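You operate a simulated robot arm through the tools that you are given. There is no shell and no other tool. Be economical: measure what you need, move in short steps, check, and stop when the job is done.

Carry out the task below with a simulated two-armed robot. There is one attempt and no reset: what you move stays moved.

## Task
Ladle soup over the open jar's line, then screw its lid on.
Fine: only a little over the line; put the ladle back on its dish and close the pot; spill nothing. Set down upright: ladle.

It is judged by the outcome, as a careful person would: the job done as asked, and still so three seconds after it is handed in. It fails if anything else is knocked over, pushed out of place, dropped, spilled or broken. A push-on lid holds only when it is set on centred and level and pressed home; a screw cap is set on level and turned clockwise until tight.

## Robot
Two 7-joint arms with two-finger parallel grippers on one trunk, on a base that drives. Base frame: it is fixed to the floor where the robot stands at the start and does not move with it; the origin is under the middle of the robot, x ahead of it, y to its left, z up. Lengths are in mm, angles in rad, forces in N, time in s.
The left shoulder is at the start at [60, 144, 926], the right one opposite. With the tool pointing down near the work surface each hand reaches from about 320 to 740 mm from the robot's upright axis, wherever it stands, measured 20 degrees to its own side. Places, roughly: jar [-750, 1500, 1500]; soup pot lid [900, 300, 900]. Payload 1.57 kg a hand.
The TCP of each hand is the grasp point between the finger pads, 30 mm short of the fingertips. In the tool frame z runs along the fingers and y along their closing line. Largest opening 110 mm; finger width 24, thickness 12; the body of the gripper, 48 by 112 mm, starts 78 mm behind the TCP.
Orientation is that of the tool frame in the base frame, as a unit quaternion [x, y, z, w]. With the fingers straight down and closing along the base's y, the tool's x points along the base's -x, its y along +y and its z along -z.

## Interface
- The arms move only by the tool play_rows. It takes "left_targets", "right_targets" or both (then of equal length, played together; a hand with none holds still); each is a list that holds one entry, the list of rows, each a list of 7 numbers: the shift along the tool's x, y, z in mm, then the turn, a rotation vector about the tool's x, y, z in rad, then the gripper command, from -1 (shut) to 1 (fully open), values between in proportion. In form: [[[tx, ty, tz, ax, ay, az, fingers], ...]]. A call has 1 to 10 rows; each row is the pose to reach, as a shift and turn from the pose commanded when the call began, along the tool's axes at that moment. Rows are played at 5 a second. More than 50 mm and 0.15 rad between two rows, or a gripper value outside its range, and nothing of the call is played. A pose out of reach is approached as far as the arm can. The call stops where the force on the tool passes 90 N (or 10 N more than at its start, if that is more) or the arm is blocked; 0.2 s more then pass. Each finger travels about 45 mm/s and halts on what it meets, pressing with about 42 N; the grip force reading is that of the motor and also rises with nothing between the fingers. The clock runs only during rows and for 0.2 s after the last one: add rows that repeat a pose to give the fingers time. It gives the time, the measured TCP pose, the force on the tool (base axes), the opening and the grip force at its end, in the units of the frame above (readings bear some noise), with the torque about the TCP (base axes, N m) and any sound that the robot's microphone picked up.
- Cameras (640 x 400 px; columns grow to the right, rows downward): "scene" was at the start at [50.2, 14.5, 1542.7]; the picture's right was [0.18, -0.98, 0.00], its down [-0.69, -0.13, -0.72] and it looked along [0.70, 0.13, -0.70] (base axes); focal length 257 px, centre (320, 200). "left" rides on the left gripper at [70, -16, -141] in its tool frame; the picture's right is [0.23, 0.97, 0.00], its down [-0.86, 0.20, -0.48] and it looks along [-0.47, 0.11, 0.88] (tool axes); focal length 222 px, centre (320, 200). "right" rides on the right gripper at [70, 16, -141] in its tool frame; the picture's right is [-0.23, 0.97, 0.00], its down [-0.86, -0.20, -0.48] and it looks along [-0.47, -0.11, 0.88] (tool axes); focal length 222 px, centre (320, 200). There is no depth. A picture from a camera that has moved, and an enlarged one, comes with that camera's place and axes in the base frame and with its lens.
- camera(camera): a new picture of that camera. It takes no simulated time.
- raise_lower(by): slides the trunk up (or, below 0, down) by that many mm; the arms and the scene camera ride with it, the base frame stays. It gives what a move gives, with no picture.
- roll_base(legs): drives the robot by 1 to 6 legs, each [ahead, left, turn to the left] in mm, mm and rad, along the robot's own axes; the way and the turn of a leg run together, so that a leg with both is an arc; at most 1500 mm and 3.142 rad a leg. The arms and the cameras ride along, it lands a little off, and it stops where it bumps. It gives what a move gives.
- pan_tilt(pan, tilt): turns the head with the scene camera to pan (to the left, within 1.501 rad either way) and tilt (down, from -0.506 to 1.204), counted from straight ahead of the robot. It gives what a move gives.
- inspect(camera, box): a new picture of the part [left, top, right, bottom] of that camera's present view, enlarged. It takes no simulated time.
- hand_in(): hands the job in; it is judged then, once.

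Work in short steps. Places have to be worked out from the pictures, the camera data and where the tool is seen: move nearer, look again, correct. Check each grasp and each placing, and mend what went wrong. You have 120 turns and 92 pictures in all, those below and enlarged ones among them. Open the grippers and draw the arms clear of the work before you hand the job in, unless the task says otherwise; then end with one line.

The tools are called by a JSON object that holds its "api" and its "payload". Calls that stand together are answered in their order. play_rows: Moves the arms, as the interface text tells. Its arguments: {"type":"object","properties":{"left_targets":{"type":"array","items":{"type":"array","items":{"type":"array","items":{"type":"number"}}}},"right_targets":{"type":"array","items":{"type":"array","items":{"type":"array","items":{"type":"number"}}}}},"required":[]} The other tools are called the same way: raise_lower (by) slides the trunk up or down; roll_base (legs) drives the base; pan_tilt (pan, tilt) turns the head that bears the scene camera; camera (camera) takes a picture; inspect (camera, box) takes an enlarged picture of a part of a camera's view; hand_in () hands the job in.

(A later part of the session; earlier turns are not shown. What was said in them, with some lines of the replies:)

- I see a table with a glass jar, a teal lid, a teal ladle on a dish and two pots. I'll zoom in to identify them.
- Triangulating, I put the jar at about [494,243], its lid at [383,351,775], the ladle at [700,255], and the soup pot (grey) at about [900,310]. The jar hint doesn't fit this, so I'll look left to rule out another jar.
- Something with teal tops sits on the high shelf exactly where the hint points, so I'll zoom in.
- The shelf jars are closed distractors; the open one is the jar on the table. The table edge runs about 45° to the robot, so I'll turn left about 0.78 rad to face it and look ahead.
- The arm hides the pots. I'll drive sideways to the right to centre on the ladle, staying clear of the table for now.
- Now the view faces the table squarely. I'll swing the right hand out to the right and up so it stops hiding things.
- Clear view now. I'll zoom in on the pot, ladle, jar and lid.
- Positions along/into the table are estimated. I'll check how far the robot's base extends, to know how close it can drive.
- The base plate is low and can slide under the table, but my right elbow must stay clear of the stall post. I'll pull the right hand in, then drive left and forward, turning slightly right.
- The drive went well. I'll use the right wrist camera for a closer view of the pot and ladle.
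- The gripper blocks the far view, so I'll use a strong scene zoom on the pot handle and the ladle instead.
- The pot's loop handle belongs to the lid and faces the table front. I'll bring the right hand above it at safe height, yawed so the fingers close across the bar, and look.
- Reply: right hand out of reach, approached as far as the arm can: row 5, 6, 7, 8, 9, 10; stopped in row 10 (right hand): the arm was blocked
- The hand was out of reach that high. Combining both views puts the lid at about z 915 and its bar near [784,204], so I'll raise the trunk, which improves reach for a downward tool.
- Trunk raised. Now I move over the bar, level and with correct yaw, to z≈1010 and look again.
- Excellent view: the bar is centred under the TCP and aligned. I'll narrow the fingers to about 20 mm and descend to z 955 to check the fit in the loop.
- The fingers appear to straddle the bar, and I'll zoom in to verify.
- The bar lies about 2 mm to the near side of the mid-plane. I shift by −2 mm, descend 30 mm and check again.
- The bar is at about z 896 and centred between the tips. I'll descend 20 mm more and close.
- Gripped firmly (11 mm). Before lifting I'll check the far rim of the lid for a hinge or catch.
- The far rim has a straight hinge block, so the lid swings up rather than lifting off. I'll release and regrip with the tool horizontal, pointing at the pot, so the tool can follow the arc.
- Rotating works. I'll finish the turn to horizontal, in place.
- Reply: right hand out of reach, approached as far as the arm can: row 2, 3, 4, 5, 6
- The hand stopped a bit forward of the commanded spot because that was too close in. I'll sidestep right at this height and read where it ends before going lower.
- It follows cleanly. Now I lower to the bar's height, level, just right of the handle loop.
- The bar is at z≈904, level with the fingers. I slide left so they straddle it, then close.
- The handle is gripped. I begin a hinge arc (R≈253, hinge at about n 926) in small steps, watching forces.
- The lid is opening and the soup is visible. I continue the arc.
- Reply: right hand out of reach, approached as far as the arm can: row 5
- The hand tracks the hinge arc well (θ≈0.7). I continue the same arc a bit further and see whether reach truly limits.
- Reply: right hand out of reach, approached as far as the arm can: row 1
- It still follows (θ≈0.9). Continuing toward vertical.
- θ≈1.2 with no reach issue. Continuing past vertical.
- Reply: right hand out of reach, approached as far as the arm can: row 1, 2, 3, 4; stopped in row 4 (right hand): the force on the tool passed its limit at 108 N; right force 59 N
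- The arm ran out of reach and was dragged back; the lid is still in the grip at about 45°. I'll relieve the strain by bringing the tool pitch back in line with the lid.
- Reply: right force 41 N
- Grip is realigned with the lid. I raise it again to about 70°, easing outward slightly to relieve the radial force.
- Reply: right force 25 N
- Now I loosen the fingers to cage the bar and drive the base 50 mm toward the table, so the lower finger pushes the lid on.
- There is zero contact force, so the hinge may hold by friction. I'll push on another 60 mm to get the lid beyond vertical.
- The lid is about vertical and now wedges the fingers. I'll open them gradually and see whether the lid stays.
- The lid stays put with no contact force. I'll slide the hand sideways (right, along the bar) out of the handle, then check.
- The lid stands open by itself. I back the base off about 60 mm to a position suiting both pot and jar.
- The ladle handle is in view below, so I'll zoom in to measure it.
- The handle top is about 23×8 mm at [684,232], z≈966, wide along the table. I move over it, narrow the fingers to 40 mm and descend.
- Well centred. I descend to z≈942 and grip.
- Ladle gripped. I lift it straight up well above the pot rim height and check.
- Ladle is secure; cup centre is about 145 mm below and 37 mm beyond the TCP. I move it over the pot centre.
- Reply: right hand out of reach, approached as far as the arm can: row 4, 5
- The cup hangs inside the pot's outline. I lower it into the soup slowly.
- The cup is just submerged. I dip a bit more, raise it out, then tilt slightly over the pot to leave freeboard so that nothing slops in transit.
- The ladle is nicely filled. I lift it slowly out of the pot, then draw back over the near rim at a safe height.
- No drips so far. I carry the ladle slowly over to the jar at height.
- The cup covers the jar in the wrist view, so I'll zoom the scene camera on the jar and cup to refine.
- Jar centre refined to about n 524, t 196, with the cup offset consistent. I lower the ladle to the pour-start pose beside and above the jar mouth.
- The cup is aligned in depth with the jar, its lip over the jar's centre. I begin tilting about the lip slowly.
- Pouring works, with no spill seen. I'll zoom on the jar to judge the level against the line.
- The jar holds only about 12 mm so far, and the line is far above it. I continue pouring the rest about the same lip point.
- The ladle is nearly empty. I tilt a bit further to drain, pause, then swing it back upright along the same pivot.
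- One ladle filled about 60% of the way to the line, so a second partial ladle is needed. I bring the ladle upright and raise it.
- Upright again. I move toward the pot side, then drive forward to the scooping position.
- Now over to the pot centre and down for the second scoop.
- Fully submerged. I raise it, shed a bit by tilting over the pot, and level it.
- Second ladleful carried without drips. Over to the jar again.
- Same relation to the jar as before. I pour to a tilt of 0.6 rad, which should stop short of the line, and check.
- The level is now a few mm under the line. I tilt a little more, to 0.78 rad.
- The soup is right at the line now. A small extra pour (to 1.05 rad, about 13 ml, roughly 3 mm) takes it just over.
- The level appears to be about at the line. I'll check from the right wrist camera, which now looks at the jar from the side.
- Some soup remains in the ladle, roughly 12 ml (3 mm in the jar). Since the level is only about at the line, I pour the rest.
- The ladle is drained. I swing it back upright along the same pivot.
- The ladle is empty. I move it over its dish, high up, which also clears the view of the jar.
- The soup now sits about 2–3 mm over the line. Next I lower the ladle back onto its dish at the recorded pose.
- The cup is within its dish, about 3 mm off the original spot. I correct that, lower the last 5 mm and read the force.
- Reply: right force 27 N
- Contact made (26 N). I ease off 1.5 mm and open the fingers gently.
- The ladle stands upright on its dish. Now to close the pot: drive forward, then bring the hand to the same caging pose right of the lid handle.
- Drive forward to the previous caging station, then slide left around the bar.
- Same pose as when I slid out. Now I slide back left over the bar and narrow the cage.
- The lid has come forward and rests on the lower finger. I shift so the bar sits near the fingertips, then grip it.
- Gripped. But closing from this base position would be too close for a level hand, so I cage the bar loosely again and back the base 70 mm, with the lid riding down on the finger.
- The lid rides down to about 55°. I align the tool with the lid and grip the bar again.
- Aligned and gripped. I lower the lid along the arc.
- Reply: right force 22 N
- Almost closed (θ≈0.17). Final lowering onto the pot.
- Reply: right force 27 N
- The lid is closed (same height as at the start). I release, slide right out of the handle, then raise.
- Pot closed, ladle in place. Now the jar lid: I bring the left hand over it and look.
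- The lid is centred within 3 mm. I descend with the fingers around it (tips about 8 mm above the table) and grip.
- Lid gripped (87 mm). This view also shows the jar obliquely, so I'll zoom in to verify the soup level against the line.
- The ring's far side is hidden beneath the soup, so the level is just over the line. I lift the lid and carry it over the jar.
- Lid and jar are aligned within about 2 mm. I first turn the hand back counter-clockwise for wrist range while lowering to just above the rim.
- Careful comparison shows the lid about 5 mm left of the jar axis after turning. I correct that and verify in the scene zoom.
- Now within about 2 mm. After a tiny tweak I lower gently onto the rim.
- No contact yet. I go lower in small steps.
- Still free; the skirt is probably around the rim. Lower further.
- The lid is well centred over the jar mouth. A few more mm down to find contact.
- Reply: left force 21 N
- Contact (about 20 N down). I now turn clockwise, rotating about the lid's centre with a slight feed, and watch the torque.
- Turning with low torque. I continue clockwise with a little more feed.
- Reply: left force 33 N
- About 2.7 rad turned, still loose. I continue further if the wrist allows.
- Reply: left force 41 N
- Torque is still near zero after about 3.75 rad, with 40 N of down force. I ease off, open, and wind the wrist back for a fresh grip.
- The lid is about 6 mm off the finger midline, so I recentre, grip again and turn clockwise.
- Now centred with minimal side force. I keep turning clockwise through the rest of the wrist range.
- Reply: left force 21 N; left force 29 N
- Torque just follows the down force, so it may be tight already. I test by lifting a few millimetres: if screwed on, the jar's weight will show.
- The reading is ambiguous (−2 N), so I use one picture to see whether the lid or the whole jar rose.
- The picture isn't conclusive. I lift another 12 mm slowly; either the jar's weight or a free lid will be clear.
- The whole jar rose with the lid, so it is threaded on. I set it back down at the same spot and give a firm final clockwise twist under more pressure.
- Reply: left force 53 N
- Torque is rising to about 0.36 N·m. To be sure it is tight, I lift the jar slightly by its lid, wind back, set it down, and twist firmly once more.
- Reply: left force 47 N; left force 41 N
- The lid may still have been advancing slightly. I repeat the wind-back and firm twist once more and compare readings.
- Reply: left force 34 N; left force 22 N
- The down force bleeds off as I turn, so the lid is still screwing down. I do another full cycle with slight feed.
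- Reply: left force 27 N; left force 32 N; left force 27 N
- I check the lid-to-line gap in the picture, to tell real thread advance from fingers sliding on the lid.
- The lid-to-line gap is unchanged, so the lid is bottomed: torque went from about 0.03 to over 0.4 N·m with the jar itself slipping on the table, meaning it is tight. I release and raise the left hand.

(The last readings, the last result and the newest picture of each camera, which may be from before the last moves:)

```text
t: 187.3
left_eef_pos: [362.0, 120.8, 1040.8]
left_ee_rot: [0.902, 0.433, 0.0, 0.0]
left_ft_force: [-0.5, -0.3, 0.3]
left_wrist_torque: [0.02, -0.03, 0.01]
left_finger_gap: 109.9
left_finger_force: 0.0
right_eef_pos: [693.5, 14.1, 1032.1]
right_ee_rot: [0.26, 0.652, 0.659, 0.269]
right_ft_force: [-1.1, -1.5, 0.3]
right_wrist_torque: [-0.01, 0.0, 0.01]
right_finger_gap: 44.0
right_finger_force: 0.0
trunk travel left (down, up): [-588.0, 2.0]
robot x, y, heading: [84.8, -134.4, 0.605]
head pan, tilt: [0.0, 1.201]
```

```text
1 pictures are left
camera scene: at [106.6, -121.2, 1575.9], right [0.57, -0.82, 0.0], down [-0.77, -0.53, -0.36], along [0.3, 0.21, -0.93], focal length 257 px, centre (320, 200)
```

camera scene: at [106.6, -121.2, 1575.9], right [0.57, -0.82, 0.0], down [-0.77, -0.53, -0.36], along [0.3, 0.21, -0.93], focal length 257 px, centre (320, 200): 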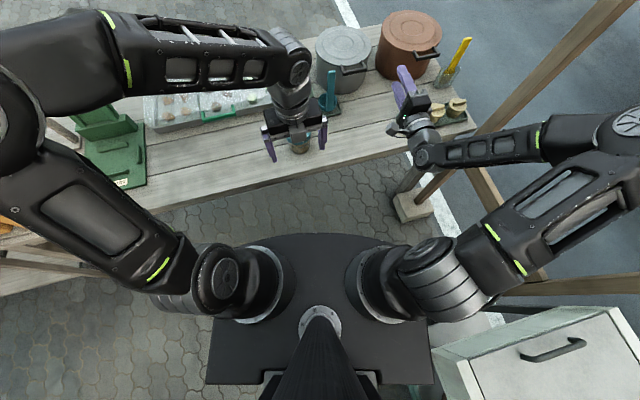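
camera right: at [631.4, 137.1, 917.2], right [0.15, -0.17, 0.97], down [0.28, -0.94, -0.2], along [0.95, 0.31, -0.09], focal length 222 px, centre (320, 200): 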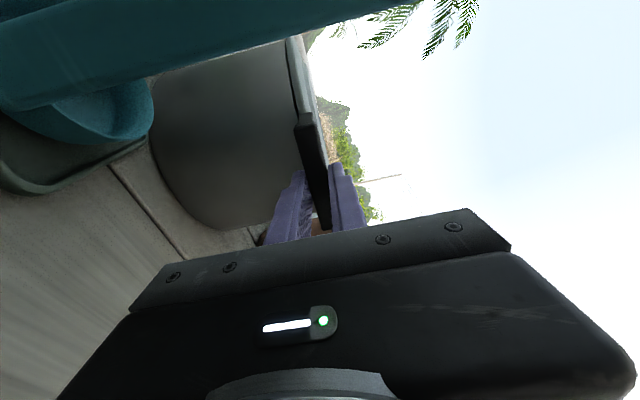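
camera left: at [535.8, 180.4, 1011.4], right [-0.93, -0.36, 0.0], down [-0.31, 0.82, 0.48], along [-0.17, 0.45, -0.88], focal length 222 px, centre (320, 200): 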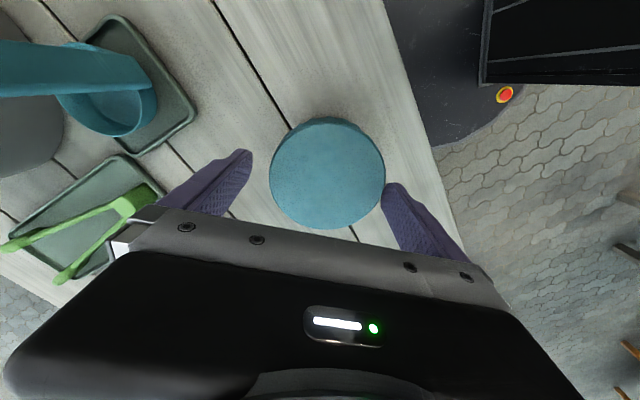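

All seems in place. I move the left hand aside and use the last picture to verify the jar, ladle and pot.

{"api": "play_rows", "payload": {"left_targets": [[[11, -36, -10, 0, 0, 0, 1], [22, -72, -20, 0, 0, 0, 1], [32, -108, -30, 0, 0, 0, 1], [43, -143, -30, 0, 0, 0, 1], [50, -170, -30, 0, 0, 0, 1]]]}}

{"api": "inspect", "payload": {"camera": "scene", "box": [250, 10, 430, 170]}}

```text
t: 188.5
left_eef_pos: [260.6, 265.2, 1070.9]
left_ee_rot: [0.902, 0.432, -0.001, 0.001]
left_ft_force: [-0.1, 0.8, 0.4]
left_wrist_torque: [0.01, 0.01, -0.01]
left_finger_gap: 109.7
left_finger_force: 0.0
right_eef_pos: [694.0, 15.4, 1031.9]
right_ee_rot: [0.261, 0.652, 0.659, 0.268]
right_ft_force: [0.4, -0.9, 0.7]
right_wrist_torque: [-0.01, 0.0, 0.04]
right_finger_gap: 43.8
right_finger_force: 0.2
trunk travel left (down, up): [-588.0, 2.0]
robot x, y, heading: [86.4, -134.5, 0.599]
head pan, tilt: [0.0, 1.201]
```

```text
2.50 times, centred on (340, 90) of scene
camera zoom: at [107.3, -120.0, 1575.9], right [0.57, -0.82, 0.0], down [-0.77, -0.53, -0.36], along [0.3, 0.21, -0.93], focal length 642 px, centre (270, 475)
```

zoom: 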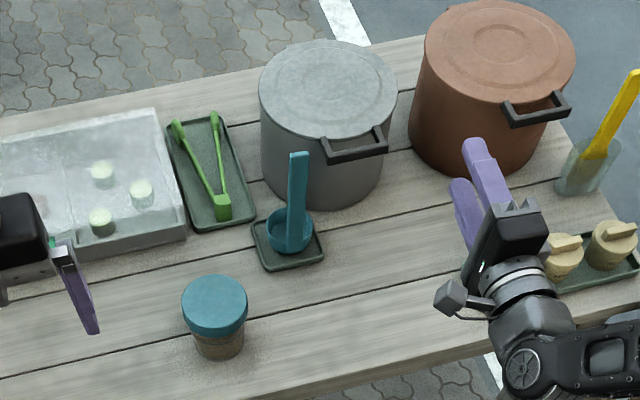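

Everything looks right: jar capped level, ladle upright on its dish, pot closed, nothing spilled. I raise and open the right hand, then hand in.

{"api": "play_rows", "payload": {"right_targets": [[[0, 25, 0, 0, 0, 0, 0.3], [0, 50, 0, 0, 0, 0, 0.6], [0, 70, 0, 0, 0, 0, 1], [0, 70, 0, 0, 0, 0, 1]]]}}

{"api": "hand_in", "payload": {}}

```text
t: 189.5
left_eef_pos: [260.9, 267.0, 1071.8]
left_ee_rot: [0.902, 0.432, 0.0, 0.001]
left_ft_force: [-0.6, 0.1, -0.7]
left_wrist_torque: [0.02, 0.05, -0.02]
left_finger_gap: 109.9
left_finger_force: 0.0
right_eef_pos: [693.0, 13.6, 1101.0]
right_ee_rot: [0.261, 0.652, 0.659, 0.269]
right_ft_force: [0.3, -0.7, -0.4]
right_wrist_torque: [0.01, 0.0, 0.0]
right_finger_gap: 110.0
right_finger_force: 0.1
trunk travel left (down, up): [-588.0, 2.0]
robot x, y, heading: [93.2, -132.3, 0.608]
head pan, tilt: [0.0, 1.201]
```

```text
The job is handed in.
```

I handed the job in: the jar is filled an estimated 2–3 mm over its line and its lid is screwed on, the ladle is upright on its dish, the pot is closed, and no spill showed in the pictures. I judged the lid tight because the jar lifted with it and began to slip on the table as I kept turning.
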